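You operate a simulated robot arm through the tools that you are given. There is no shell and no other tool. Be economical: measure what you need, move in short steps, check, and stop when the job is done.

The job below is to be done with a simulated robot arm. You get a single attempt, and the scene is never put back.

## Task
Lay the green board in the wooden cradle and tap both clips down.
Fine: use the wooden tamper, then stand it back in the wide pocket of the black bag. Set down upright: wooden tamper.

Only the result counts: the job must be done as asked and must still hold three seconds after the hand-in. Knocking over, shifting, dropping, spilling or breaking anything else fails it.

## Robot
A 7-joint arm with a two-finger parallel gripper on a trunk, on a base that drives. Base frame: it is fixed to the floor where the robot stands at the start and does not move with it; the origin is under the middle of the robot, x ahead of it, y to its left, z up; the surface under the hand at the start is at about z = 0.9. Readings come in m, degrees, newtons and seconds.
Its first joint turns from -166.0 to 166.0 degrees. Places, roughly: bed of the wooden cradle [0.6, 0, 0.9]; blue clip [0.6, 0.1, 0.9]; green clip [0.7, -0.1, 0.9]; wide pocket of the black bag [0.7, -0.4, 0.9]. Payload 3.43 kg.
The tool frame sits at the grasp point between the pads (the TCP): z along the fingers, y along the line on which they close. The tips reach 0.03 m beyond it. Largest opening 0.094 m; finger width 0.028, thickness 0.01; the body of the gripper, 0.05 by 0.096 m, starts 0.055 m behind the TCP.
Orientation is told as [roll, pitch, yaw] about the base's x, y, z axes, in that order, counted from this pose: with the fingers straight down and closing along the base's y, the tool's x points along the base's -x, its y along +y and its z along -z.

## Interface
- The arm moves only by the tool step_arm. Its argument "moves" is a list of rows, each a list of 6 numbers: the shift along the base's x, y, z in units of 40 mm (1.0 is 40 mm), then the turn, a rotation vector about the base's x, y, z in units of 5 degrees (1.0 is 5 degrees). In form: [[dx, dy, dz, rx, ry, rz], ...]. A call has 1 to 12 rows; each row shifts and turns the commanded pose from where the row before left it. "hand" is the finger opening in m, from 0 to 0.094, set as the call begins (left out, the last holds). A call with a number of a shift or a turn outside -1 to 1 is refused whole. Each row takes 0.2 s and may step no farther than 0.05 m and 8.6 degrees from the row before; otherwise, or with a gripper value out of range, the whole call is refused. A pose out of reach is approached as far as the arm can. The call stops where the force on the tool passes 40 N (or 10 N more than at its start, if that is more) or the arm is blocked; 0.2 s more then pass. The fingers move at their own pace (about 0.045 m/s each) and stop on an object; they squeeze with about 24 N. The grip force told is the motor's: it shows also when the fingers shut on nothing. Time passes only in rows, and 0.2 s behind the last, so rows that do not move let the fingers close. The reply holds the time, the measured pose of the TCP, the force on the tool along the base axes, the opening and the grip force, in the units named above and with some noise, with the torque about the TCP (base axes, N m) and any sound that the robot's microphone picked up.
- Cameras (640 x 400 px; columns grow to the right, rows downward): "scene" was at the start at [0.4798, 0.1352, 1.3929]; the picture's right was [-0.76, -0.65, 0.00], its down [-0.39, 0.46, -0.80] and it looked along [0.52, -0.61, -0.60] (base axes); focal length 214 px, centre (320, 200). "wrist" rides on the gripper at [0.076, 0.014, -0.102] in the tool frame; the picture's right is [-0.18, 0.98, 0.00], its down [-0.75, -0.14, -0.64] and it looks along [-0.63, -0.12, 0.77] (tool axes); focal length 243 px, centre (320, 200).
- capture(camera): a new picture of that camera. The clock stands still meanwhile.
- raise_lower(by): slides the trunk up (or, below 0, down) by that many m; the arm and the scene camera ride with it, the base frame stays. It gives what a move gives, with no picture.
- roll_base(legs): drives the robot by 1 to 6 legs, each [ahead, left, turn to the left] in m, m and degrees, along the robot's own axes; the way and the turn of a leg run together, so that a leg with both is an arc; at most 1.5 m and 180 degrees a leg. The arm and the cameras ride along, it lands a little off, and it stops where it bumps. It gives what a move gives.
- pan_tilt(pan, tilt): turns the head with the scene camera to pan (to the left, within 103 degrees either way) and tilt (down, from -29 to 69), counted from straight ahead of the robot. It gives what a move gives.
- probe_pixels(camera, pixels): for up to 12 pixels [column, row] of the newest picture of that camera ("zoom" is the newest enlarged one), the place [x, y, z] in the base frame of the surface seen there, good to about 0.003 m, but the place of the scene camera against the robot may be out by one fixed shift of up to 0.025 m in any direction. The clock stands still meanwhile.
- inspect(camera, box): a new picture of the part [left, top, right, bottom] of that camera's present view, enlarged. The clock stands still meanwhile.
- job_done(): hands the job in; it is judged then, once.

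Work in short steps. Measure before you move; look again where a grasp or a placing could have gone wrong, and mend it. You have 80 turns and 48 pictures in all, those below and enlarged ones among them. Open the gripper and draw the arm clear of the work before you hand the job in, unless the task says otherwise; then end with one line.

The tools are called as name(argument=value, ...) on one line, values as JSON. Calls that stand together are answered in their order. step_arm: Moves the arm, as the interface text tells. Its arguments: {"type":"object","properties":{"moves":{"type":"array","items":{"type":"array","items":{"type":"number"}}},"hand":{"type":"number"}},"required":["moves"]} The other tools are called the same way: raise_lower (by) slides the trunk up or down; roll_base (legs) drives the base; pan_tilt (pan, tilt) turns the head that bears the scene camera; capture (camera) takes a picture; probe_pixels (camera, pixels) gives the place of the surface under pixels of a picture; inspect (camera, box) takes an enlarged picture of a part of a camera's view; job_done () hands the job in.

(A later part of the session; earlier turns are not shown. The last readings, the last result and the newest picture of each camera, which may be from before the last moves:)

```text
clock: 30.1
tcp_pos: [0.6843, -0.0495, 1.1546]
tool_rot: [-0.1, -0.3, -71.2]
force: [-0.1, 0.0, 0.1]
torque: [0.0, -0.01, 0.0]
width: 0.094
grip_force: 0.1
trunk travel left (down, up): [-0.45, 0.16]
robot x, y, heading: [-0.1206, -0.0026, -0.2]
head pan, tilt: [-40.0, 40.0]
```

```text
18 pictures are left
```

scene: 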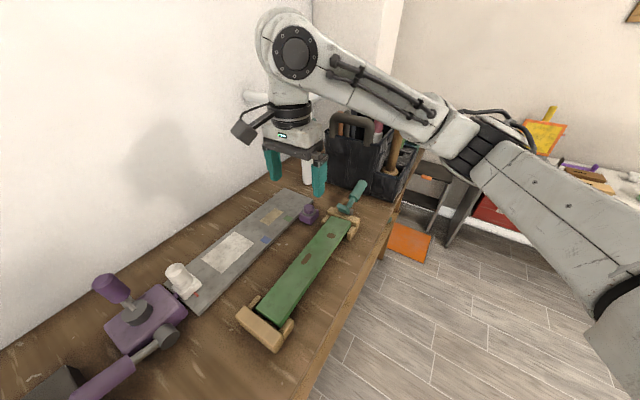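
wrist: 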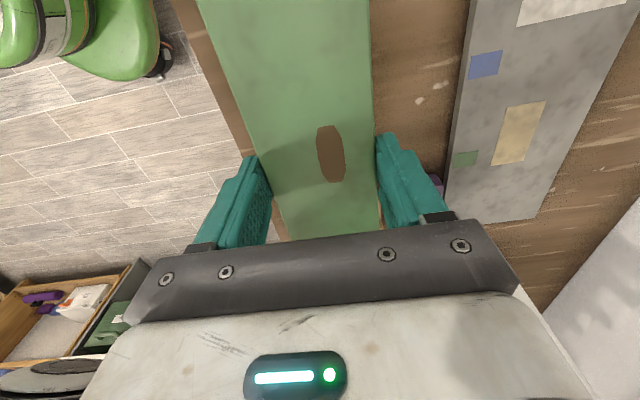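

I'll raise the hand and move it towards the bag so the wrist camera, which looks towards -y, sees the tamper.

step_arm(moves=[[0, -0.3, 1, 0, 0, 0], [0, -0.3, 1, 0, 0, 0], [0.1, -0.6, 0.8, 0, 0, 0], [0.1, -0.8, 0.7, 0, 0, 0], [0.1, -0.9, 0.5, 0, 0, 0], [0.1, -0.9, 0, 0, 0, 0], [0, -0.9, 0, 0, 0, 0]])

capture(camera="wrist")

```text
clock: 31.6
tcp_pos: [0.7008, -0.2384, 1.3179]
tool_rot: [-0.1, -0.1, -71.1]
force: [-0.5, -0.2, 0.0]
torque: [-0.02, 0.01, -0.02]
width: 0.0939
grip_force: 0.0
trunk travel left (down, up): [-0.45, 0.16]
robot x, y, heading: [-0.1218, 0.0023, -0.2]
head pan, tilt: [-40.0, 40.0]
```

```text
17 pictures are left
```

wrist: 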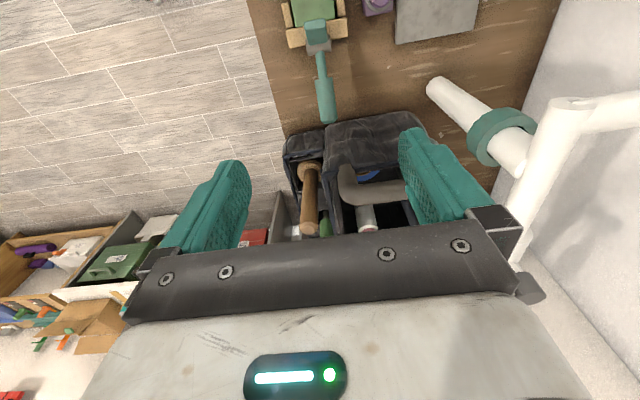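

The tamper's brown handle runs from its collar at (308,168) to about (311,230). I'll probe it, the pocket rim and the neighbours.

inspect(camera="wrist", box=[260, 100, 430, 240])

probe_pixels(camera="wrist", pixels=[[307, 165], [309, 180], [309, 195], [309, 210], [310, 222], [310, 230], [325, 225], [302, 168], [318, 168], [290, 155], [322, 150], [360, 190]])

```text
2.86 times, centred on (345, 170) of wrist
```

zoom: 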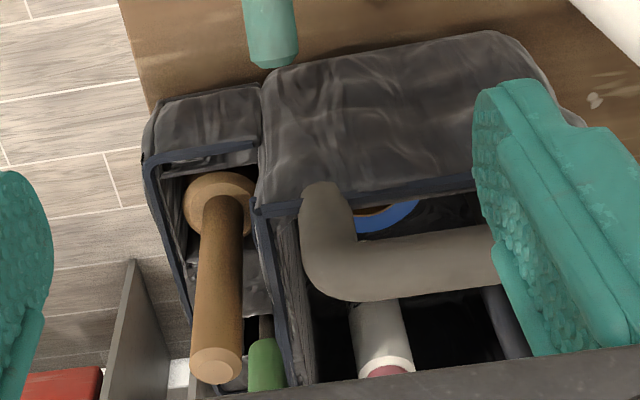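

```text
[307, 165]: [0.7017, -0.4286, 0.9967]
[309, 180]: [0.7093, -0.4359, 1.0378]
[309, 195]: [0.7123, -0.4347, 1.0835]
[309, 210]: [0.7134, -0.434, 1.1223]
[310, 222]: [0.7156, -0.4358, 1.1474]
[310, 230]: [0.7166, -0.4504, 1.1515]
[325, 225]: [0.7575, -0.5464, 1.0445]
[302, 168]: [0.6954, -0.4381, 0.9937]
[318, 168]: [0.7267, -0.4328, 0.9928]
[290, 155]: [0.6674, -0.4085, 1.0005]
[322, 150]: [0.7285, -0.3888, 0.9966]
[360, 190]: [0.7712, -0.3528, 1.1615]
```

I'll probe the strap and green tool near the handle for finger clearance.

probe_pixels(camera="zoom", pixels=[[320, 200], [330, 250], [345, 290], [430, 270], [262, 350], [265, 380], [215, 360], [218, 200], [190, 210], [250, 200], [280, 300], [165, 200]])

```text
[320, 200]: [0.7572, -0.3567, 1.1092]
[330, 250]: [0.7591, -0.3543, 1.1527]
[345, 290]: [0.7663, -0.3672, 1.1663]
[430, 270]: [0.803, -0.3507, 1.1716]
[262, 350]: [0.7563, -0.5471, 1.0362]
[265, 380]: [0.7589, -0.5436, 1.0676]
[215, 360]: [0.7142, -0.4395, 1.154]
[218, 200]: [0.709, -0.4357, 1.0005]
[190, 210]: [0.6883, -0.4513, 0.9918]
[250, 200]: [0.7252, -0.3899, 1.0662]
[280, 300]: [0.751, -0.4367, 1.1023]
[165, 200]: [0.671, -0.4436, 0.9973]
```

The main compartment wall (x≈0.75, z≈1.10) is close, so I'll close along base y instead, at yaw 0, gripping high on the handle. I'll turn while moving above the tamper, which tops out at 1.15.

step_arm(hand=0.07, moves=[[0, -0.2, 0, 0, 0, 1], [0, -0.4, 0, 0, 0, 1], [0, -0.4, 0, 0, 0, 1], [0, -0.4, 0, 0, 0, 1], [0, -0.4, 0, 0, 0, 1], [0, -0.4, 0, 0, 0, 1], [0.05, -0.5, 0, 0, 0, 1], [0.05, -0.5, 0, 0, 0, 1], [0.05, -0.5, 0, 0, 0, 1], [0.05, -0.5, 0, 0, 0, 1], [0.05, -0.5, 0, 0, 0, 1], [0.05, -0.5, 0, 0, 0, 1]])

step_arm(moves=[[0, 0, -0.4, 0, 0, 1], [0, 0, -0.4, 0, 0, 1], [0, 0, -0.4, 0, 0, 0.22]])

capture(camera="wrist")

```text
clock: 34.2
tcp_pos: [0.7067, -0.4416, 1.3163]
tool_rot: [-0.1, -0.1, -11.1]
force: [-1.0, 0.1, -0.9]
torque: [0.02, -0.03, -0.03]
width: 0.0701
grip_force: 0.2
out of reach, approached as far as the arm can: row 12
trunk travel left (down, up): [-0.45, 0.16]
robot x, y, heading: [-0.1243, 0.0054, -0.2]
head pan, tilt: [-40.0, 40.0]
```

```text
clock: 35.0
tcp_pos: [0.7073, -0.4426, 1.2681]
tool_rot: [-0.1, -0.2, 0.1]
force: [0.6, -0.5, -0.1]
torque: [0.0, 0.03, -0.04]
width: 0.07
grip_force: 0.1
trunk travel left (down, up): [-0.45, 0.16]
robot x, y, heading: [-0.1208, 0.0027, -0.3]
head pan, tilt: [-40.0, 40.0]
```

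```text
15 pictures are left
```

wrist: 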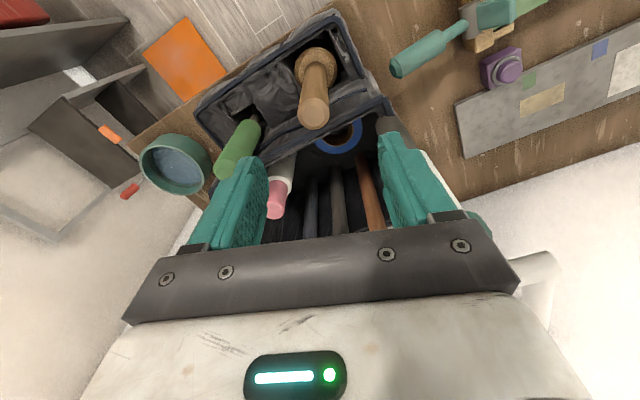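

The handle's top face is at about (313,112). I'll probe it for the exact axis.

probe_pixels(camera="wrist", pixels=[[313, 113], [302, 113], [325, 114], [316, 80], [309, 85], [329, 85], [313, 102], [314, 122], [300, 60], [330, 58], [316, 48]])

```text
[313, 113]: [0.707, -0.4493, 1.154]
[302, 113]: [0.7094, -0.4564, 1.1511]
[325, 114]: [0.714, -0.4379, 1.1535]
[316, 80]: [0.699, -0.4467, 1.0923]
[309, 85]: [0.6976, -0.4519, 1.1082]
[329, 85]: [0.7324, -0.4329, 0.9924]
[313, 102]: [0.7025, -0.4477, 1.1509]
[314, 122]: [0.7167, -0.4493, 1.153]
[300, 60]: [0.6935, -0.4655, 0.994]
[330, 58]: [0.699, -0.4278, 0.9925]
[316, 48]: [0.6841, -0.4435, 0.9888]
```

The axis is at (0.711, -0.448), vertical, about 24 mm thick. I'll descend to TCP z≈1.125.

step_arm(moves=[[0.1, -0.12, -0.9, 0, 0, 0], [0, 0, -0.9, 0, 0, 0], [0, 0, -0.9, 0, 0, 0], [0, 0, -0.87, 0, 0, 0], [0, 0, 0, 0, 0, 0]])

capture(camera="wrist")

```text
clock: 36.2
tcp_pos: [0.7099, -0.4448, 1.1219]
tool_rot: [-0.1, -0.3, -0.2]
force: [0.3, 0.9, -0.5]
torque: [0.06, 0.01, -0.02]
width: 0.07
grip_force: 0.0
trunk travel left (down, up): [-0.45, 0.16]
robot x, y, heading: [-0.1243, 0.0013, 0.2]
head pan, tilt: [-40.0, 40.0]
```

```text
14 pictures are left
```

wrist: 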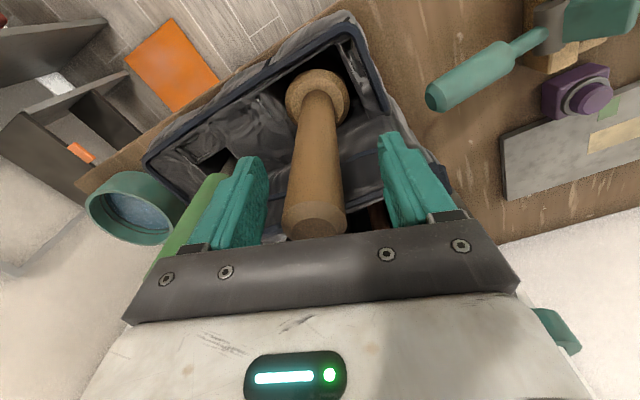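

The handle is between the fingers. I'll close and lift slightly to test.

step_arm(hand=0.0, moves=[[0, 0, 0, 0, 0, 0], [0, 0, 0, 0, 0, 0], [0, 0, 0, 0, 0, 0], [0, 0, 0, 0, 0, 0], [0, 0, 0, 0, 0, 0]])

step_arm(moves=[[0, 0, 0.1, 0, 0, 0], [0, 0, 0.1, 0, 0, 0], [0, 0, 0.2, 0, 0, 0]])

```text
clock: 37.5
tcp_pos: [0.7093, -0.4465, 1.1234]
tool_rot: [-0.2, -0.2, -0.1]
force: [0.5, -1.4, 0.5]
torque: [-0.17, 0.16, 0.03]
width: 0.0284
grip_force: 23.7
trunk travel left (down, up): [-0.45, 0.16]
robot x, y, heading: [-0.1259, 0.0015, 0.0]
head pan, tilt: [-40.0, 40.0]
```

```text
clock: 38.2
tcp_pos: [0.7124, -0.4447, 1.1393]
tool_rot: [-0.1, -0.2, 0.0]
force: [0.4, 0.3, -3.7]
torque: [0.01, 0.02, -0.04]
width: 0.0286
grip_force: 24.0
trunk travel left (down, up): [-0.45, 0.16]
robot x, y, heading: [-0.1223, -0.0018, -0.2]
head pan, tilt: [-40.0, 40.0]
```

The tamper is held, with 3.7 N of weight. I'll lift it straight out of the pocket and look at its full length.

step_arm(moves=[[0, 0, 0.6, 0, 0, 0], [0, 0, 0.6, 0, 0, 0], [0, 0, 0.6, 0, 0, 0], [0, 0, 0.6, 0, 0, 0], [0, 0, 0.6, 0, 0, 0]])

inspect(camera="scene", box=[300, 60, 460, 220])

```text
clock: 39.5
tcp_pos: [0.7109, -0.445, 1.2585]
tool_rot: [-0.1, -0.3, -0.1]
force: [0.4, 0.2, -3.6]
torque: [0.0, 0.03, -0.01]
width: 0.0283
grip_force: 24.1
trunk travel left (down, up): [-0.45, 0.16]
robot x, y, heading: [-0.1227, -0.0002, 0.2]
head pan, tilt: [-40.0, 40.0]
```

```text
2.50 times, centred on (380, 140) of scene
```

zoom: 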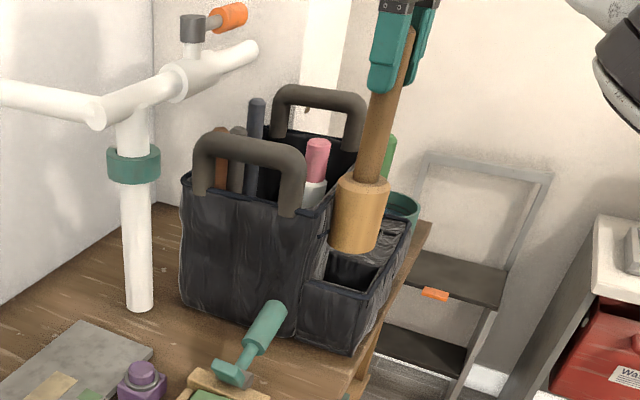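

The tamper has a cylindrical wooden head and is clear or almost clear of the pocket. I'll probe its bottom edge and the pocket rim.

probe_pixels(camera="zoom", pixels=[[352, 249], [355, 242], [360, 190], [340, 180], [365, 255], [325, 275], [370, 290], [395, 235], [405, 215], [334, 215], [376, 215], [360, 270]])

```text
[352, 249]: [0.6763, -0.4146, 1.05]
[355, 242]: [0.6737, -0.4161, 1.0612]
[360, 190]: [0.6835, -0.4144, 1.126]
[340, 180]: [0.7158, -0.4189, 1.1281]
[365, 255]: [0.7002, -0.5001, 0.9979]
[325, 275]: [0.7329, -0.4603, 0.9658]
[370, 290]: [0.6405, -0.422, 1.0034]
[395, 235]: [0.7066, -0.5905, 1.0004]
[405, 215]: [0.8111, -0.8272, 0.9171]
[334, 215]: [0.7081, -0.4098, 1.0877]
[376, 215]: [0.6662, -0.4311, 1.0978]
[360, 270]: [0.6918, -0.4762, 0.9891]
```

The bottom sits 0.212 m below the TCP and clears the rim by 45 mm. I'll move -x away from the main compartment, then along +y to above the green clip at (0.672, -0.147), which keeps it clear above the teal handle.

step_arm(moves=[[-0.5, 0, 0.1, 0, 0, 0], [-0.8, 0, 0.1, 0, 0, 0], [-0.9, 0, 0.1, 0, 0, 0], [0, 0.6, 0, 0, 0, 0], [0, 0.9, 0, 0, 0, 0], [0.1, 0.95, 0, 0, 0, 0], [0.2, 0.95, 0, 0, 0, 0], [0.2, 0.95, 0, 0, 0, 0], [0.2, 0.95, 0, 0, 0, 0], [0.2, 0.95, 0, 0, 0, 0], [0.3, 0.9, 0, 0, 0, 0], [0.05, 0.3, 0, 0, 0, 0]])

pan_tilt(pan=-20, tilt=55)

capture(camera="scene")

```text
clock: 42.0
tcp_pos: [0.673, -0.1483, 1.2723]
tool_rot: [-0.1, -0.2, -0.1]
force: [0.9, 1.0, -4.1]
torque: [0.0, 0.01, -0.02]
width: 0.0284
grip_force: 24.1
trunk travel left (down, up): [-0.45, 0.16]
robot x, y, heading: [-0.1254, -0.0001, -0.0]
head pan, tilt: [-40.0, 40.0]
```

```text
clock: 42.9
tcp_pos: [0.6736, -0.1488, 1.2728]
tool_rot: [-0.1, -0.2, -0.1]
force: [-0.3, -0.7, -4.4]
torque: [0.02, 0.03, 0.02]
width: 0.0285
grip_force: 24.4
trunk travel left (down, up): [-0.45, 0.16]
robot x, y, heading: [-0.1242, -0.0037, -0.2]
head pan, tilt: [-20.0, 55.0]
```

```text
12 pictures are left
```

scene: 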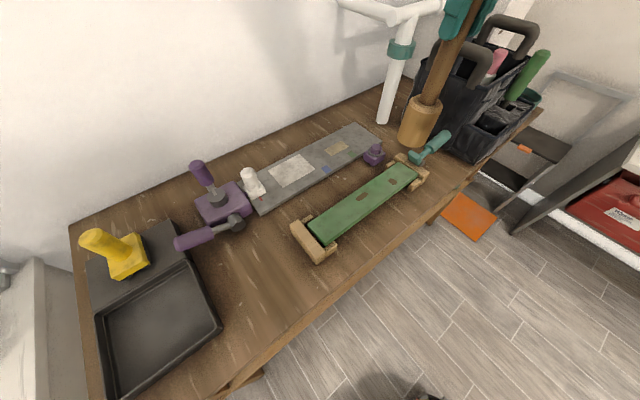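

The tamper hangs above the green end. I'll descend to about 15 mm above the board.

step_arm(moves=[[0, 0, -0.9, 0, 0, 0], [0, 0, -0.9, 0, 0, 0], [0, 0, -0.9, 0, 0, 0], [0, 0, 0, 0, 0, 0]])

inspect(camera="scene", box=[350, 80, 470, 220])

```text
clock: 43.9
tcp_pos: [0.6733, -0.1472, 1.1663]
tool_rot: [-0.1, -0.2, -0.1]
force: [0.8, 0.6, -4.3]
torque: [-0.04, -0.02, -0.01]
width: 0.0287
grip_force: 23.8
trunk travel left (down, up): [-0.45, 0.16]
robot x, y, heading: [-0.1232, 0.0017, -0.1]
head pan, tilt: [-20.0, 55.0]
```

```text
2.86 times, centred on (410, 150) of scene
```

zoom: 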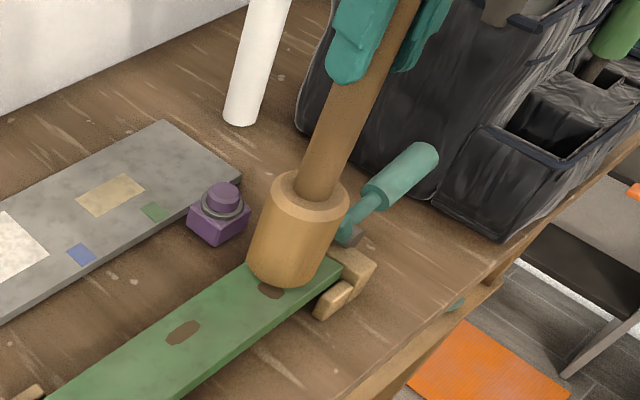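

Aligned over the green end and clear of the teal lever. I'll press down in small steps until the force rises.

step_arm(moves=[[0, 0, -0.15, 0, 0, 0], [0, 0, -0.15, 0, 0, 0], [0, 0, -0.1, 0, 0, 0], [0, 0, -0.1, 0, 0, 0], [0, 0, -0.1, 0, 0, 0], [0, 0, -0.1, 0, 0, 0]])

```text
clock: 45.3
tcp_pos: [0.6736, -0.148, 1.1361]
tool_rot: [-0.1, -0.3, -0.1]
force: [1.4, 0.5, 23.4]
torque: [0.9, -0.07, -0.09]
width: 0.0278
grip_force: 24.6
trunk travel left (down, up): [-0.45, 0.16]
robot x, y, heading: [-0.1236, -0.0041, -0.1]
head pan, tilt: [-20.0, 55.0]
```

Force is 23 N with the TCP 30 mm lower, so either the clip gave way or the tamper slid in the grip. I'll look.

inspect(camera="scene", box=[280, 80, 460, 270])

probe_pixels(camera="zoom", pixels=[[150, 330], [240, 270], [330, 225], [360, 185], [335, 215], [385, 165], [120, 310], [350, 120], [440, 180], [300, 250], [390, 90], [395, 60]])

```text
2.11 times, centred on (370, 175) of scene
```

zoom: 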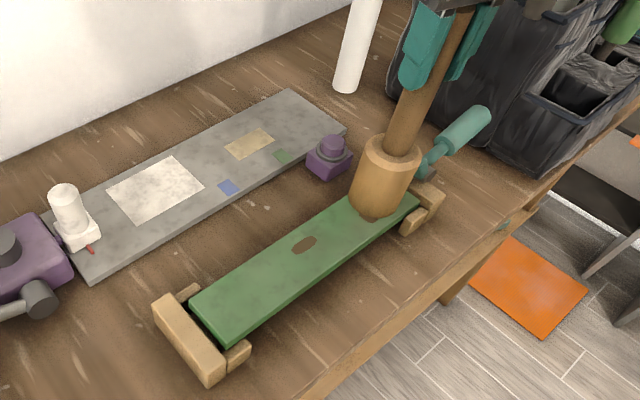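

```text
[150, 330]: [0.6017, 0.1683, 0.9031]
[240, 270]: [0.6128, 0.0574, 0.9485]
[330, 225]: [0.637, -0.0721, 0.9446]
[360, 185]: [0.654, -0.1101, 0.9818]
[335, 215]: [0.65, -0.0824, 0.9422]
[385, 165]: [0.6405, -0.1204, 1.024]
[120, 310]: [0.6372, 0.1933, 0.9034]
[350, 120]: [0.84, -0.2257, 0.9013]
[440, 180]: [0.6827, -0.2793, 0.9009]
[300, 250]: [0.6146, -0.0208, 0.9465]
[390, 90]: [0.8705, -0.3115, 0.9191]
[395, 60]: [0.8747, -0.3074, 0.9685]
```

probe_pixels(camera="zoom", pixels=[[370, 145], [385, 155], [405, 160], [412, 150], [375, 205], [370, 212], [385, 210], [410, 200], [400, 203], [415, 195], [200, 300], [235, 335]])

```text
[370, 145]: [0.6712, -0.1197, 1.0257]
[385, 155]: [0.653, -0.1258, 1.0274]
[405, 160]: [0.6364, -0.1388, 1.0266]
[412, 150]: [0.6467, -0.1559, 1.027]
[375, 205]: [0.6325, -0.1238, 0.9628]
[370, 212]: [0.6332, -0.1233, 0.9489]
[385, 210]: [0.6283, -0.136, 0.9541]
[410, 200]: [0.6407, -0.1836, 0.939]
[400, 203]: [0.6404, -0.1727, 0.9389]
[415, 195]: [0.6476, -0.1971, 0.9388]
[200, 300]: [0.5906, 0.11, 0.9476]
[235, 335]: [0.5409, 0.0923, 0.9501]
```

The tamper slid about 15 mm up in the grip, and the green end appears lower (0.939 against 0.948 at blue), but no click was reported. I'll keep pushing until the handle top butts against the palm, which transmits the force directly.

step_arm(moves=[[0, 0, -0.1, 0, 0, 0], [0, 0, -0.1, 0, 0, 0], [0, 0, -0.1, 0, 0, 0], [0, 0, -0.1, 0, 0, 0]])

```text
clock: 46.1
tcp_pos: [0.674, -0.1486, 1.1287]
tool_rot: [-0.2, -0.6, 0.1]
force: [-3.1, 2.0, 17.2]
torque: [0.86, 0.92, 0.07]
width: 0.0288
grip_force: 24.2
trunk travel left (down, up): [-0.45, 0.16]
robot x, y, heading: [-0.1242, -0.0009, -0.1]
head pan, tilt: [-20.0, 55.0]
stopped in row 4: the force on the tool passed its limit at 44 N (the readings are from after the stop); the commanded pose is now the measured one
```

Force reached 44 N. I'll raise 30 mm and check the board's heights.

step_arm(moves=[[0, 0, 0.4, 0, 0, 0], [0, 0, 0.4, 0, 0, 0], [0, 0, 0, 0, 0, 0]])

inspect(camera="scene", box=[280, 80, 460, 270])

probe_pixels(camera="zoom", pixels=[[198, 300], [225, 325], [240, 270], [265, 290], [305, 243], [330, 225], [345, 235], [365, 215], [385, 208], [400, 203], [412, 197], [215, 290]])

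```text
clock: 46.9
tcp_pos: [0.6768, -0.1477, 1.1579]
tool_rot: [-0.2, -0.4, -0.1]
force: [0.1, 0.5, -4.3]
torque: [-0.04, -0.03, 0.0]
width: 0.0285
grip_force: 24.1
trunk travel left (down, up): [-0.45, 0.16]
robot x, y, heading: [-0.1212, -0.0026, -0.2]
head pan, tilt: [-20.0, 55.0]
```

```text
2.11 times, centred on (370, 175) of scene
```

zoom: 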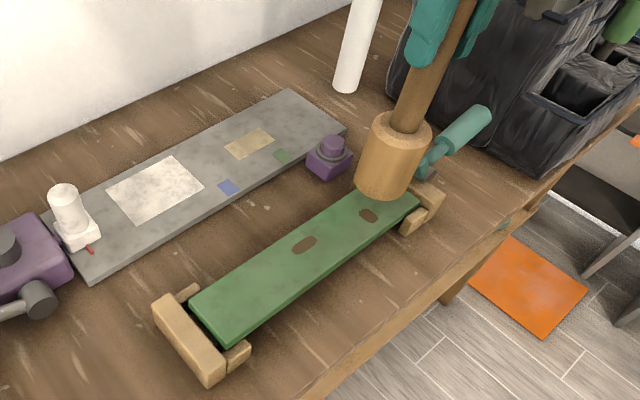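

```text
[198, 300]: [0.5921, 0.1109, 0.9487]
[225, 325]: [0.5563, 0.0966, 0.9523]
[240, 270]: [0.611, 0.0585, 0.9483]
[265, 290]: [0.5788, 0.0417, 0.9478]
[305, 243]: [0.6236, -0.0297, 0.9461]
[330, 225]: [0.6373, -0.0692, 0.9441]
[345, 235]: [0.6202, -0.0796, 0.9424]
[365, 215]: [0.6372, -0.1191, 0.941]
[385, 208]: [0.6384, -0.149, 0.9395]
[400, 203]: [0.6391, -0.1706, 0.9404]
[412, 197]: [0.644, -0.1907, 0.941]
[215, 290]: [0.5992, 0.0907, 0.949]
```

The green end stays down after release (0.940 against 0.949 at blue), so the green clip is set. I'll move along the cradle to above the blue clip at (0.600, 0.066).

step_arm(moves=[[0, 0, 0.6, 0, 0, 0], [-0.306, 0.892, 0, 0, 0, 0], [-0.306, 0.892, 0, 0, 0, 0], [-0.306, 0.892, 0, 0, 0, 0], [-0.306, 0.892, 0, 0, 0, 0], [-0.306, 0.892, 0, 0, 0, 0], [-0.306, 0.892, 0, 0, 0, 0], [0, 0, -0.4, 0, 0, 0], [0, 0, -0.4, 0, 0, 0], [0, 0, 0, 0, 0, 0]])

inspect(camera="scene", box=[260, 80, 440, 270])

```text
clock: 49.1
tcp_pos: [0.6012, 0.0665, 1.1507]
tool_rot: [-0.2, -0.4, -0.2]
force: [-0.3, 0.1, -3.6]
torque: [-0.01, 0.01, -0.02]
width: 0.0285
grip_force: 23.6
trunk travel left (down, up): [-0.45, 0.16]
robot x, y, heading: [-0.1229, 0.0021, -0.1]
head pan, tilt: [-20.0, 55.0]
```

```text
2.11 times, centred on (350, 175) of scene
```

zoom: 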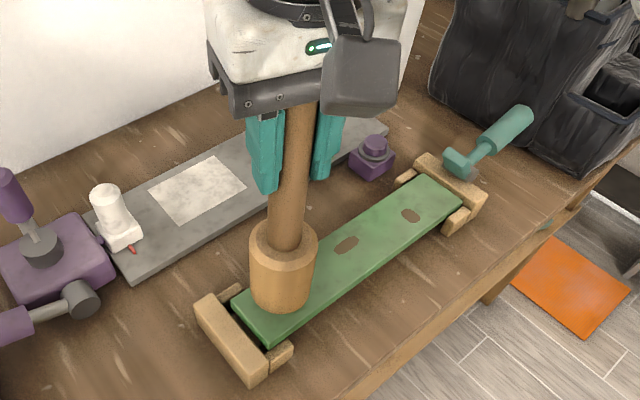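

The tamper is over the blue end of the board. I'll press down in small steps.

step_arm(moves=[[0, 0, -0.15, 0, 0, 0], [0, 0, -0.15, 0, 0, 0], [0, 0, -0.1, 0, 0, 0], [0, 0, -0.1, 0, 0, 0], [0, 0, -0.1, 0, 0, 0], [0, 0, -0.1, 0, 0, 0]])

```text
clock: 50.2
tcp_pos: [0.6021, 0.0656, 1.1369]
tool_rot: [0.1, -1.2, -0.2]
force: [-0.5, 0.9, 24.9]
torque: [-0.22, 1.02, -0.01]
width: 0.0286
grip_force: 23.7
trunk travel left (down, up): [-0.45, 0.16]
robot x, y, heading: [-0.1206, 0.0005, 0.2]
head pan, tilt: [-20.0, 55.0]
stopped in row 5: the force on the tool passed its limit at 47 N (the readings are from after the stop); the commanded pose is now the measured one
```

The force peaked at 47 N with little travel. I'll push a little further from here and see if it gives.

step_arm(moves=[[0, 0, -0.05, 0, 0, 0], [0, 0, -0.05, 0, 0, 0], [0, 0, -0.05, 0, 0, 0], [0, 0, -0.05, 0, 0, 0]])

step_arm(moves=[[0, 0, 0.3, 0, 0, 0], [0, 0, 0.4, 0, 0, 0], [0, 0, 0.4, 0, 0, 0]])

inspect(camera="scene", box=[260, 80, 440, 270])

probe_pixels(camera="zoom", pixels=[[240, 300], [268, 335], [300, 315], [330, 270], [350, 245], [355, 275], [380, 225], [410, 215], [440, 205], [455, 197], [425, 182], [320, 300]])

```text
clock: 50.5
tcp_pos: [0.6039, 0.0652, 1.136]
tool_rot: [0.1, -1.5, -0.2]
force: [-0.4, -0.1, 22.2]
torque: [-0.16, 0.9, -0.03]
width: 0.0285
grip_force: 24.1
trunk travel left (down, up): [-0.45, 0.16]
robot x, y, heading: [-0.122, 0.0012, -0.2]
head pan, tilt: [-20.0, 55.0]
stopped in row 1: the force on the tool passed its limit at 44 N (the readings are from after the stop); the commanded pose is now the measured one
```

```text
clock: 51.3
tcp_pos: [0.6021, 0.0645, 1.1787]
tool_rot: [0.1, -1.2, -0.2]
force: [-0.9, 0.7, -3.2]
torque: [-0.01, -0.05, -0.01]
width: 0.0285
grip_force: 23.5
trunk travel left (down, up): [-0.45, 0.16]
robot x, y, heading: [-0.1234, -0.0023, -0.3]
head pan, tilt: [-20.0, 55.0]
```

```text
2.11 times, centred on (350, 175) of scene
```

zoom: 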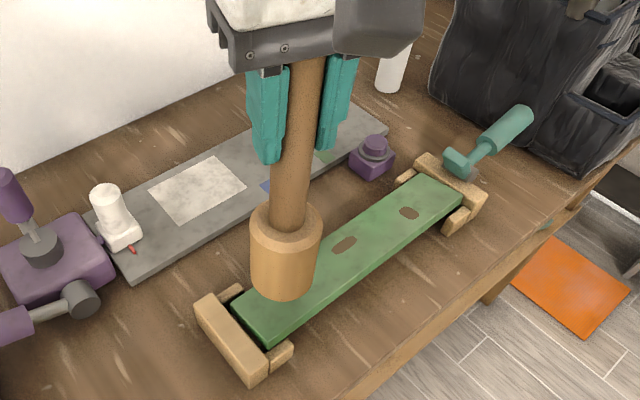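

```text
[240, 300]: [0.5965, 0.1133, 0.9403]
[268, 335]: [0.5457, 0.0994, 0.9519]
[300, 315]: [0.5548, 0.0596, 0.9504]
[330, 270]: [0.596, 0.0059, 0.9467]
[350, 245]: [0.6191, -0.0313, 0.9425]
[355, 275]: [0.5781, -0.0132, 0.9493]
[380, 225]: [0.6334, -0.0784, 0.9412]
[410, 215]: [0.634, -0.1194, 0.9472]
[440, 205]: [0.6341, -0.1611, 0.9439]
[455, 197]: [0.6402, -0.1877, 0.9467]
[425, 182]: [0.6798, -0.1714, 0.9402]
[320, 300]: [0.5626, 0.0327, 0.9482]
```

The probes suggest a roll: the near edge is about 8 mm higher than the far edge. I'll look closely at the blue end to see whether the near edge sits on a post.

inspect(camera="scene", box=[288, 200, 352, 268])

probe_pixels(camera="zoom", pixels=[[60, 200], [150, 215], [200, 250], [260, 290], [320, 335], [340, 300], [360, 330], [400, 280], [300, 230], [250, 200], [300, 370], [100, 250]])

```text
5.88 times, centred on (320, 234) of scene
```

zoom: 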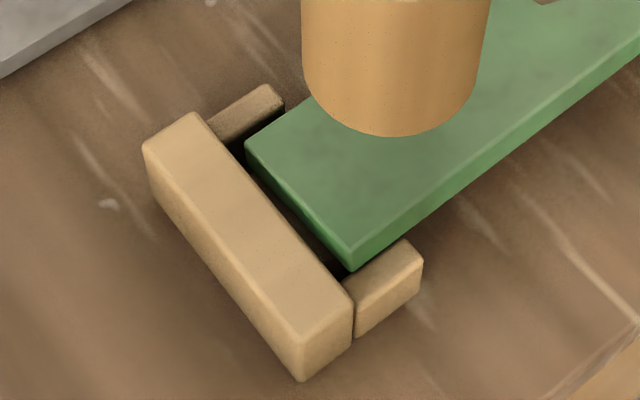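

```text
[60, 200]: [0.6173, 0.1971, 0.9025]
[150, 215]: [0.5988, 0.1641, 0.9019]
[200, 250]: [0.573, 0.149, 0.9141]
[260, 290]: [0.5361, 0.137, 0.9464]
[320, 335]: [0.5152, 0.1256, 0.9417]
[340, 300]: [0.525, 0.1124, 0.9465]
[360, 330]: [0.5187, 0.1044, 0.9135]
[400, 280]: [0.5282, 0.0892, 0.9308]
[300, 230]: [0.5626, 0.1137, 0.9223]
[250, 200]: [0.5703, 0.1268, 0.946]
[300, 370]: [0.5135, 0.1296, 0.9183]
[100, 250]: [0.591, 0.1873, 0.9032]
```

probe_pixels(camera="zoom", pixels=[[348, 235], [330, 220], [300, 185], [275, 155], [300, 130], [330, 180], [400, 190], [500, 130], [550, 100], [620, 50], [540, 50], [600, 20]])

probe_pixels(camera="zoom", pixels=[[385, 260], [405, 252], [370, 270], [265, 100], [240, 110], [355, 262], [400, 238], [420, 222], [450, 205], [500, 172], [360, 150], [440, 160]])

```text
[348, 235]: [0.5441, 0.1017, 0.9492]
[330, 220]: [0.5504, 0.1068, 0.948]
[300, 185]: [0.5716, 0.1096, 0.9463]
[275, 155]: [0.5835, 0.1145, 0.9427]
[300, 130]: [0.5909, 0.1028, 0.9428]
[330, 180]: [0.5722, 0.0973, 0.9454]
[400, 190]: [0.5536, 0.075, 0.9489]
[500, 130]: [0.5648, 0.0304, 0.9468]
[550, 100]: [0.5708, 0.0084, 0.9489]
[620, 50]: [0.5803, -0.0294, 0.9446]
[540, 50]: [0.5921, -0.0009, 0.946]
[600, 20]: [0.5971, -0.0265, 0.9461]
```

```text
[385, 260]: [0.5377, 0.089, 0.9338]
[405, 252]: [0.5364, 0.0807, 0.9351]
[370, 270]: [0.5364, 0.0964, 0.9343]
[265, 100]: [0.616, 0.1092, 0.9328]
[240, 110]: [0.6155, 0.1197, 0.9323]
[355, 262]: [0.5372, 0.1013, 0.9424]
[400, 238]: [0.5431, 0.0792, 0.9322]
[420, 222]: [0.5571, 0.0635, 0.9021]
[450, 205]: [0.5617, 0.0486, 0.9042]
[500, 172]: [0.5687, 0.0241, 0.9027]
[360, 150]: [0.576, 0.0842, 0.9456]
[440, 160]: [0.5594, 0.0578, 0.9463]
```

The board's near edge is caught on the near blue post (inner edge about n'=0.540), which rolls it. I'll nudge the board about 4 mm away from the robot using the side of the tamper's head, against the near edge just past the post.

step_arm(moves=[[-0.86, -0.45, 0, 0, 0.24, 0], [-0.86, -0.45, 0, 0, 0, 0], [0, 0, -0.85, 0, 0, 0], [0, 0, -0.8, 0, 0, 0], [0.1, 0.035, 0, 0, 0, 0], [0.1, 0.035, 0, 0, 0, 0], [0, 0, 0, 0, 0, 0]])

inspect(camera="scene", box=[270, 160, 430, 270])

```text
clock: 52.9
tcp_pos: [0.5417, 0.0314, 1.1323]
tool_rot: [0.0, 0.0, -0.2]
force: [0.2, 0.1, -4.0]
torque: [-0.02, -0.02, 0.01]
width: 0.0285
grip_force: 23.9
out of reach, approached as far as the arm can: row 4
trunk travel left (down, up): [-0.45, 0.16]
robot x, y, heading: [-0.1245, 0.0011, -0.4]
head pan, tilt: [-20.0, 55.0]
```

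```text
3.64 times, centred on (350, 215) of scene
```

zoom: 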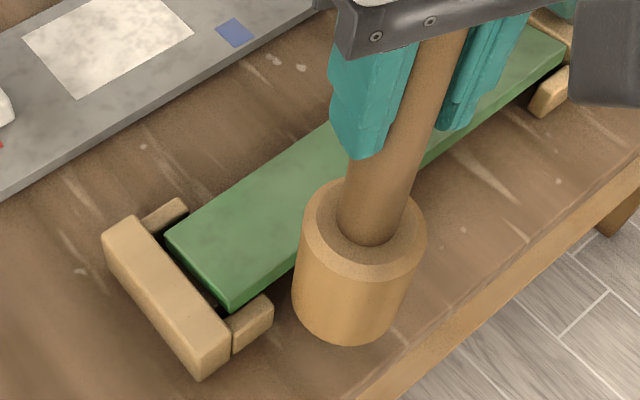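

The arm can't fold lower there, so I'll lower the trunk 15 mm so the head's side faces the board edge. Then I'll push gently.

raise_lower(by=-0.015)

step_arm(moves=[[0.07, 0.023, 0, 0, 0, 0], [0.07, 0.023, 0, 0, 0, 0], [0.05, 0.017, 0, 0, 0, 0], [0.05, 0.017, 0, 0, 0, 0], [0, 0, 0, 0, 0, 0]])

```text
clock: 53.6
tcp_pos: [0.5429, 0.0322, 1.117]
tool_rot: [0.1, 0.0, -0.3]
force: [-0.7, 0.1, -4.3]
torque: [0.03, 0.0, 0.01]
width: 0.0282
grip_force: 24.5
trunk travel left (down, up): [-0.435, 0.175]
robot x, y, heading: [-0.1232, -0.001, -0.2]
head pan, tilt: [-20.0, 55.0]
```

```text
clock: 54.8
tcp_pos: [0.5512, 0.0351, 1.1178]
tool_rot: [0.1, -0.1, -0.3]
force: [-1.1, -0.2, -3.6]
torque: [-0.03, 0.15, 0.02]
width: 0.0287
grip_force: 24.1
trunk travel left (down, up): [-0.435, 0.175]
robot x, y, heading: [-0.1228, -0.0029, 0.1]
head pan, tilt: [-20.0, 55.0]
```

A light contact shows (about 1 N, torque 0.15). I'll push 4 mm further in 1 mm rows.

step_arm(moves=[[0.025, 0.008, 0, 0, 0, 0], [0.025, 0.008, 0, 0, 0, 0], [0.025, 0.008, 0, 0, 0, 0], [0.025, 0.008, 0, 0, 0, 0], [0, 0, 0, 0, 0, 0]])

```text
clock: 56.0
tcp_pos: [0.5547, 0.0358, 1.1182]
tool_rot: [0.1, -0.1, -0.3]
force: [-5.3, -4.7, -3.8]
torque: [-0.79, 0.92, -0.05]
width: 0.0286
grip_force: 24.0
trunk travel left (down, up): [-0.435, 0.175]
robot x, y, heading: [-0.1223, -0.0007, -0.2]
head pan, tilt: [-20.0, 55.0]
```

The force direction suggests the head is also touching the post's corner. I'll back off, shift 12 mm along the board away from the post, and push again.

step_arm(moves=[[-0.1, -0.033, 0, 0, 0, 0], [0.095, -0.285, 0, 0, 0, 0], [0.05, 0.017, 0, 0, 0, 0], [0.025, 0.008, 0, 0, 0, 0], [0.025, 0.008, 0, 0, 0, 0], [0, 0, 0, 0, 0, 0]])

```text
clock: 57.4
tcp_pos: [0.5592, 0.0236, 1.1184]
tool_rot: [0.0, 0.0, -0.3]
force: [-3.8, -2.1, -3.2]
torque: [-0.23, 0.51, -0.02]
width: 0.0285
grip_force: 23.9
trunk travel left (down, up): [-0.435, 0.175]
robot x, y, heading: [-0.1197, 0.0007, -0.3]
head pan, tilt: [-20.0, 55.0]
```

Now the force is mainly across the board (about 4 N). I'll push 3 mm more.

step_arm(moves=[[0.025, 0.008, 0, 0, 0, 0], [0.025, 0.008, 0, 0, 0, 0], [0.025, 0.008, 0, 0, 0, 0], [0, 0, 0, 0, 0, 0]])

inspect(camera="scene", box=[280, 110, 440, 270])

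probe_pixels(camera="zoom", pixels=[[160, 260], [195, 290], [175, 275], [190, 245], [210, 275], [240, 220], [400, 125], [420, 118], [430, 105], [405, 95], [160, 235], [225, 305]])

```text
clock: 58.4
tcp_pos: [0.5613, 0.0249, 1.1172]
tool_rot: [0.1, -0.1, -0.4]
force: [-4.6, -4.0, -2.3]
torque: [-0.62, 0.85, -0.01]
width: 0.0285
grip_force: 24.3
trunk travel left (down, up): [-0.435, 0.175]
robot x, y, heading: [-0.121, 0.0037, -0.1]
head pan, tilt: [-20.0, 55.0]
```

```text
2.50 times, centred on (360, 190) of scene
```

zoom: 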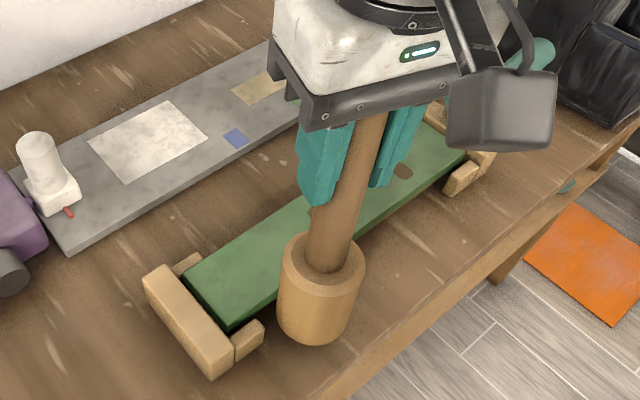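

```text
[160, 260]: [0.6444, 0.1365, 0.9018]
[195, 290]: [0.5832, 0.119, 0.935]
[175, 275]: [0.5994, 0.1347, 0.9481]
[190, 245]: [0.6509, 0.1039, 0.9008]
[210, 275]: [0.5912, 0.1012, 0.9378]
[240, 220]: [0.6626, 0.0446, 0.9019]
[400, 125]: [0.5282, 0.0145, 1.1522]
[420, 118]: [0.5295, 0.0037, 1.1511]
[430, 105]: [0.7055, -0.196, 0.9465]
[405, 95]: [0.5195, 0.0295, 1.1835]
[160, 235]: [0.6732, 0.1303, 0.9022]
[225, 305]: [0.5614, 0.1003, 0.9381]
```

The blue end has dropped into place (top 0.938, level across). I'll probe more points along the board.

probe_pixels(camera="zoom", pixels=[[200, 280], [230, 320], [260, 240], [265, 285], [300, 215], [400, 200], [400, 180], [430, 180], [455, 160], [430, 135], [370, 210], [215, 300]])

step_arm(moves=[[-0.2, -0.066, 0, 0, 0, 0], [-0.2, -0.066, 0.4, 0, 0, 0], [0, 0, 0.8, 0, 0, 0], [0, 0, 0.6, 0, 0, 0]])

```text
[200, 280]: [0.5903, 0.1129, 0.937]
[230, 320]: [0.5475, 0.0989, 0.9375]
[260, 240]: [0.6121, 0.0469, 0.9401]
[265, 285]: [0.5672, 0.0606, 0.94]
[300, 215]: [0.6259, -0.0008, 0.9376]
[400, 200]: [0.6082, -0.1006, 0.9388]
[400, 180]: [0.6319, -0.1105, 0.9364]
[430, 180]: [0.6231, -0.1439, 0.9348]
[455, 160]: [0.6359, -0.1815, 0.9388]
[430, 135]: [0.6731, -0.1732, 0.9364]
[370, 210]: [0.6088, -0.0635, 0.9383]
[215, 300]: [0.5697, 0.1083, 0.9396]
```

```text
clock: 59.4
tcp_pos: [0.5444, 0.0209, 1.1916]
tool_rot: [0.2, -0.1, -0.3]
force: [0.2, 0.3, -4.6]
torque: [-0.02, -0.01, 0.0]
width: 0.0285
grip_force: 23.8
trunk travel left (down, up): [-0.435, 0.175]
robot x, y, heading: [-0.1216, -0.0055, -0.2]
head pan, tilt: [-20.0, 55.0]
```

The board is flat at about 0.938, which matches it resting on the bed. I'll tap the blue clip position again to make sure it's seated.

step_arm(moves=[[0.7, 0.56, 0, 0, 0, 0], [0.7, 0.56, 0, 0, 0, 0], [0, 0, -0.6, 0, 0, 0], [0, 0, -0.6, 0, 0, 0], [0, 0, -0.1, 0, 0, 0], [0, 0, -0.1, 0, 0, 0], [0, 0, -0.1, 0, 0, 0], [0, 0, -0.1, 0, 0, 0], [0, 0, -0.1, 0, 0, 0], [0, 0, -0.1, 0, 0, 0]])

```text
clock: 61.4
tcp_pos: [0.6022, 0.0636, 1.1269]
tool_rot: [0.2, -0.9, -0.3]
force: [-7.6, -1.4, 24.3]
torque: [-0.27, 0.78, -0.02]
width: 0.0284
grip_force: 24.3
trunk travel left (down, up): [-0.435, 0.175]
robot x, y, heading: [-0.1204, 0.0025, -0.0]
head pan, tilt: [-20.0, 55.0]
stopped in row 10: the force on the tool passed its limit at 46 N (the readings are from after the stop); the commanded pose is now the measured one
```

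The blue end was pressed at 46 N. I'll lift and do the same on the green clip position.

step_arm(moves=[[0, 0, 0.5, 0, 0, 0], [0, 0, 0.5, 0, 0.18, 0], [0.29, -0.875, 0, 0, 0, 0], [0.29, -0.875, 0, 0, 0, 0], [0.29, -0.875, 0, 0, 0, 0], [0.29, -0.875, 0, 0, 0, 0], [0.29, -0.875, 0, 0, 0, 0], [0.29, -0.875, 0, 0, 0, 0], [0, 0, -0.4, 0, 0, 0], [0, 0, -0.3, 0, 0, 0]])

step_arm(moves=[[0, 0, -0.1, 0, 0, 0], [0, 0, -0.1, 0, 0, 0], [0, 0, -0.1, 0, 0, 0], [0, 0, -0.1, 0, 0, 0], [0, 0, -0.1, 0, 0, 0], [0, 0, -0.1, 0, 0, 0]])

```text
clock: 63.6
tcp_pos: [0.6728, -0.1463, 1.1359]
tool_rot: [0.2, 0.4, -0.4]
force: [0.4, 0.6, -3.9]
torque: [0.01, -0.01, 0.02]
width: 0.0284
grip_force: 24.2
trunk travel left (down, up): [-0.435, 0.175]
robot x, y, heading: [-0.1269, 0.0022, -0.0]
head pan, tilt: [-20.0, 55.0]
```

```text
clock: 64.6
tcp_pos: [0.6713, -0.1464, 1.1275]
tool_rot: [0.2, -0.3, -0.3]
force: [-7.1, 3.2, 19.9]
torque: [0.48, 0.91, 0.05]
width: 0.0284
grip_force: 23.9
trunk travel left (down, up): [-0.435, 0.175]
robot x, y, heading: [-0.1224, -0.0022, 0.1]
head pan, tilt: [-20.0, 55.0]
stopped in row 4: the force on the tool passed its limit at 46 N (the readings are from after the stop); the commanded pose is now the measured one
```

Both ends bottomed at the same height (TCP about 1.127), so the board is flat and seated. Next I'll raise the tamper and carry it back the way it came, stopping beside the bag.

step_arm(moves=[[0, 0, 0.9, 0, 0, 0], [0, 0, 0.95, 0, 0.06, 0], [0, 0, 0.95, 0, 0, 0], [-0.16, -0.933, 0, 0, 0, 0], [-0.16, -0.933, 0, 0, 0, 0], [-0.16, -0.933, 0, 0, 0, 0], [-0.16, -0.933, 0, 0, 0, 0], [-0.16, -0.933, 0, 0, 0, 0], [-0.16, -0.933, 0, 0, 0, 0], [-0.16, -0.933, 0, 0, 0, 0], [-0.16, -0.933, 0, 0, 0, 0]])

pan_tilt(pan=-38, tilt=45)

capture(camera="scene")

```text
clock: 67.0
tcp_pos: [0.6202, -0.4487, 1.238]
tool_rot: [0.2, 0.3, -0.3]
force: [0.2, 1.0, -3.5]
torque: [-0.03, -0.04, -0.01]
width: 0.0287
grip_force: 24.2
trunk travel left (down, up): [-0.435, 0.175]
robot x, y, heading: [-0.123, 0.002, -0.3]
head pan, tilt: [-20.0, 55.0]
```

```text
clock: 67.8
tcp_pos: [0.6211, -0.4498, 1.2376]
tool_rot: [0.2, 0.1, -0.3]
force: [0.9, -0.5, -4.3]
torque: [0.02, -0.02, -0.01]
width: 0.0286
grip_force: 23.8
trunk travel left (down, up): [-0.435, 0.175]
robot x, y, heading: [-0.1241, 0.001, 0.0]
head pan, tilt: [-38.0, 45.0]
```

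```text
3 pictures are left
```

scene: 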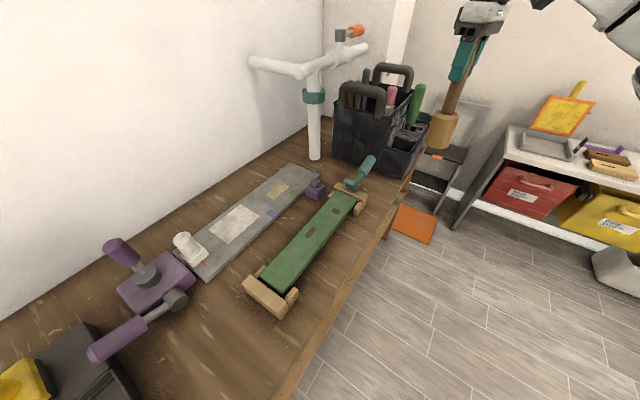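

I'll check the tamper's head relative to the pocket, its verticality, and the board heights from this picture.

probe_pixels(camera="scene", pixels=[[440, 145], [431, 130], [443, 130], [455, 130], [445, 113], [452, 95], [456, 85], [397, 150], [418, 128], [385, 165], [412, 160], [408, 140]])

probe_pixels(camera="scene", pixels=[[265, 277], [288, 288], [280, 265], [310, 240], [330, 215], [345, 198], [350, 203], [300, 270], [262, 285], [355, 195], [340, 195], [325, 235]])

```text
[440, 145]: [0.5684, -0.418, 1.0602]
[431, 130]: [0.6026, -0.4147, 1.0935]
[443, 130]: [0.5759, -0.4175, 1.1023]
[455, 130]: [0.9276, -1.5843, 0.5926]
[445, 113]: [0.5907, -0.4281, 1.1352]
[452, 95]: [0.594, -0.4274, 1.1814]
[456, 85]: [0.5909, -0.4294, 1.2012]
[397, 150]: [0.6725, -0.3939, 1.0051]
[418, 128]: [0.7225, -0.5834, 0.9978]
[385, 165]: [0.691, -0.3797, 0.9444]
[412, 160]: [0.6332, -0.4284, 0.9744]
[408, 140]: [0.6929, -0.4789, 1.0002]
```

```text
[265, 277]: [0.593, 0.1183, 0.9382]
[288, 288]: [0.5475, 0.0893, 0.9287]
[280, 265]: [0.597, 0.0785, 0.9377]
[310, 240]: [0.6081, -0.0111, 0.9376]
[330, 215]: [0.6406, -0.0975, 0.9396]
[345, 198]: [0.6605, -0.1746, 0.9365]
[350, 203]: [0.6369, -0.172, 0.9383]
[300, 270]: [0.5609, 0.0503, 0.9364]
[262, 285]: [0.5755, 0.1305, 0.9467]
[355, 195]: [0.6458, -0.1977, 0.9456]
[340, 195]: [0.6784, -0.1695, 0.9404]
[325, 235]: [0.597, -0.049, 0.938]
```

The board is flat along its whole length and the tamper hangs vertical. I'll move over its original spot (0.7095, -0.446) and lower it to near the pocket floor.

step_arm(moves=[[0.75, 0.03, 0.05, 0, 0, 0], [0.75, 0.03, 0, 0, 0, 0], [0.71, 0.03, 0, 0, 0, 0], [0, 0, 0, 0, 0, 0]])

capture(camera="wrist")

```text
clock: 68.8
tcp_pos: [0.7115, -0.4431, 1.2364]
tool_rot: [0.2, 0.2, -0.3]
force: [0.1, 0.6, -4.1]
torque: [-0.01, -0.01, -0.02]
width: 0.0286
grip_force: 23.9
trunk travel left (down, up): [-0.435, 0.175]
robot x, y, heading: [-0.1211, -0.0033, -0.0]
head pan, tilt: [-38.0, 45.0]
```

```text
2 pictures are left
```

wrist: 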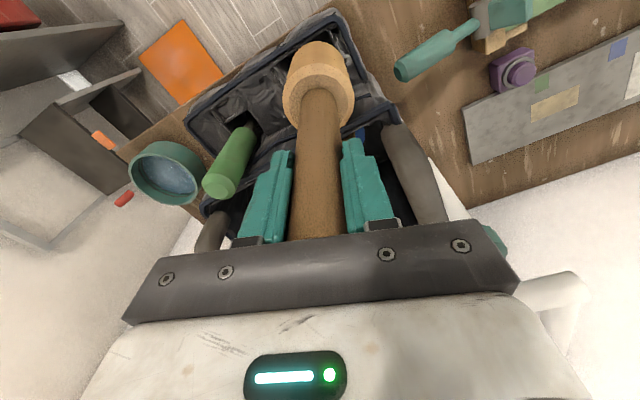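

The head lines up with the pocket's opening. I'll lower it while watching the force.

step_arm(moves=[[0, -0.04, -0.7, 0, 0, 0], [0, 0, -0.7, 0, 0, 0], [0, 0, -0.7, 0, 0, 0], [0, 0, -0.6, 0, 0, 0], [0, 0, -0.15, 0, 0, 0], [0, 0, 0, 0, 0, 0]])

step_arm(moves=[[0, 0, -0.08, 0, 0, 0], [0, 0, -0.08, 0, 0, 0], [0, 0, -0.08, 0, 0, 0], [0, 0, -0.06, 0, 0, 0], [0, 0, 0, 0, 0, 0]])

```text
clock: 69.5
tcp_pos: [0.7085, -0.4426, 1.1902]
tool_rot: [-0.3, -0.3, -0.1]
force: [-4.7, 4.2, 14.6]
torque: [1.23, 1.04, 0.12]
width: 0.0284
grip_force: 23.8
trunk travel left (down, up): [-0.435, 0.175]
robot x, y, heading: [-0.1239, -0.0022, 0.1]
head pan, tilt: [-38.0, 45.0]
stopped in row 3: the force on the tool passed its limit at 59 N (the readings are from after the stop); the commanded pose is now the measured one
```

```text
clock: 70.0
tcp_pos: [0.709, -0.442, 1.1904]
tool_rot: [-0.6, -0.7, 0.2]
force: [-4.9, 4.0, 14.7]
torque: [1.32, 0.97, 0.13]
width: 0.0286
grip_force: 24.2
trunk travel left (down, up): [-0.435, 0.175]
robot x, y, heading: [-0.1222, -0.0041, -0.1]
head pan, tilt: [-38.0, 45.0]
stopped in row 2: the force on the tool passed its limit at 43 N (the readings are from after the stop); the commanded pose is now the measured one
```

It hit the rim at about z=0.998. I'll raise 20 mm and use the last wrist picture to probe where the rim lies relative to the head.

step_arm(moves=[[0, 0, 0.4, 0, 0, 0], [0, 0, 0.4, 0.1, 0.14, 0]])

probe_pixels(camera="wrist", pixels=[[332, 16], [345, 30], [358, 55], [372, 82], [385, 104], [250, 68], [290, 38], [360, 115], [270, 138], [318, 48], [290, 75], [348, 75]])

probe_pixels(camera="wrist", pixels=[[320, 95], [296, 100], [345, 103], [318, 70], [300, 55], [338, 55], [210, 110], [200, 130], [255, 85], [355, 80], [362, 105], [280, 120]])

```text
clock: 70.6
tcp_pos: [0.7096, -0.4439, 1.2202]
tool_rot: [0.1, 0.1, -0.1]
force: [-0.6, 0.9, -3.4]
torque: [0.01, -0.08, -0.01]
width: 0.0284
grip_force: 24.0
trunk travel left (down, up): [-0.435, 0.175]
robot x, y, heading: [-0.1223, -0.0006, 0.0]
head pan, tilt: [-38.0, 45.0]
```

```text
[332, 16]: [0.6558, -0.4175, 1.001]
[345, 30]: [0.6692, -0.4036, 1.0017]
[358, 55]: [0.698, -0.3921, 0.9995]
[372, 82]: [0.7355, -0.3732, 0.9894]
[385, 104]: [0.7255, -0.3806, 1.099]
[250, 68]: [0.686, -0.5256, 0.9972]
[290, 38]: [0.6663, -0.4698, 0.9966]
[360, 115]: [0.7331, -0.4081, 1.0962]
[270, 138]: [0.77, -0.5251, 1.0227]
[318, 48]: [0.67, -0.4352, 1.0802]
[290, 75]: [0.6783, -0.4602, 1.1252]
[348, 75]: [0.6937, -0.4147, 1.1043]
```

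```text
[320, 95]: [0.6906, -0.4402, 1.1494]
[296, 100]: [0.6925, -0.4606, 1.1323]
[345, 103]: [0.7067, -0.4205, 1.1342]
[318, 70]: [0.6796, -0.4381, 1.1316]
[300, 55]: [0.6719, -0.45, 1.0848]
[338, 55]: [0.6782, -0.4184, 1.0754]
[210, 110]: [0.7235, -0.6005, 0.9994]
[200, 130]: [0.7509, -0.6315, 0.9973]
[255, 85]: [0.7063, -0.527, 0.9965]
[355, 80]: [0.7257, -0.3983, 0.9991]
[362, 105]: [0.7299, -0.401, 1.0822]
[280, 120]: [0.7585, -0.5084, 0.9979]
```

The probes show the tamper tilted about 6° in the grip, with its bottom towards -x, so it caught the left rim. I'll rotate the tool to bring the tamper vertical, centre it on the pocket at (0.707, -0.452), and measure again.

step_arm(moves=[[-0.02, -0.1, 0.15, 0, -0.64, 0], [-0.02, -0.1, 0.15, 0, -0.64, 0], [0, 0, 0, 0, 0, 0]])

capture(camera="wrist")

probe_pixels(camera="wrist", pixels=[[318, 46], [318, 58], [318, 70], [300, 58], [338, 58], [318, 140], [318, 180], [318, 210], [290, 75], [348, 75], [304, 150], [336, 150]])

```text
clock: 71.4
tcp_pos: [0.7081, -0.452, 1.2305]
tool_rot: [-0.1, -6.3, -0.1]
force: [-0.2, -0.3, -3.6]
torque: [0.02, 0.03, -0.01]
width: 0.0284
grip_force: 23.8
trunk travel left (down, up): [-0.435, 0.175]
robot x, y, heading: [-0.1222, -0.0013, -0.2]
head pan, tilt: [-38.0, 45.0]
```

```text
1 pictures are left
```

wrist: 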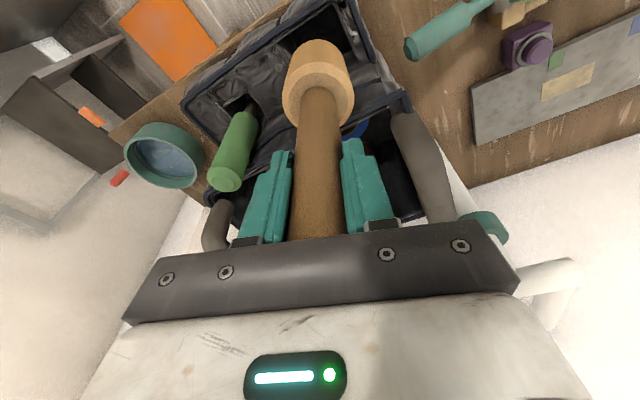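

```text
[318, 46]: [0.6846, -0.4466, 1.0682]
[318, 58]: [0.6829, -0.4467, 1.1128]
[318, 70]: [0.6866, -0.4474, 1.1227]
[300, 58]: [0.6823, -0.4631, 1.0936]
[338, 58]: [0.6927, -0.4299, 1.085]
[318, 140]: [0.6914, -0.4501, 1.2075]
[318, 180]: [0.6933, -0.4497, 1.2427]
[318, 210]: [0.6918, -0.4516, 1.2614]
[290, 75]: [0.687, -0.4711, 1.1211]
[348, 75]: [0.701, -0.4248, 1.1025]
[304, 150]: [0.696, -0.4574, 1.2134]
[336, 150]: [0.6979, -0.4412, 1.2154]
```

The tamper is now vertical (handle and head faces both about x=0.69 along its height), with its axis near (0.706, -0.448), inside the pocket. I'll lower slowly.

step_arm(moves=[[0, -0.1, -0.25, 0, 0, 0], [0, 0, -0.28, 0, 0, 0], [0, 0, -0.28, 0, 0, 0], [0, 0, -0.28, 0, 0, 0], [0, 0, -0.28, 0, 0, 0], [0, 0, -0.28, 0, 0, 0], [0, 0, -0.28, 0, 0, 0], [0, 0, -0.28, 0, 0, 0], [0, 0, -0.28, 0, 0, 0], [0, 0, -0.28, 0, 0, 0], [0, 0, 0, 0, 0, 0]])

```text
clock: 73.8
tcp_pos: [0.7071, -0.4545, 1.1197]
tool_rot: [0.0, -6.3, -0.1]
force: [0.8, -0.2, -4.3]
torque: [0.01, -0.02, -0.01]
width: 0.0287
grip_force: 24.1
trunk travel left (down, up): [-0.435, 0.175]
robot x, y, heading: [-0.1209, -0.003, 0.1]
head pan, tilt: [-38.0, 45.0]
```

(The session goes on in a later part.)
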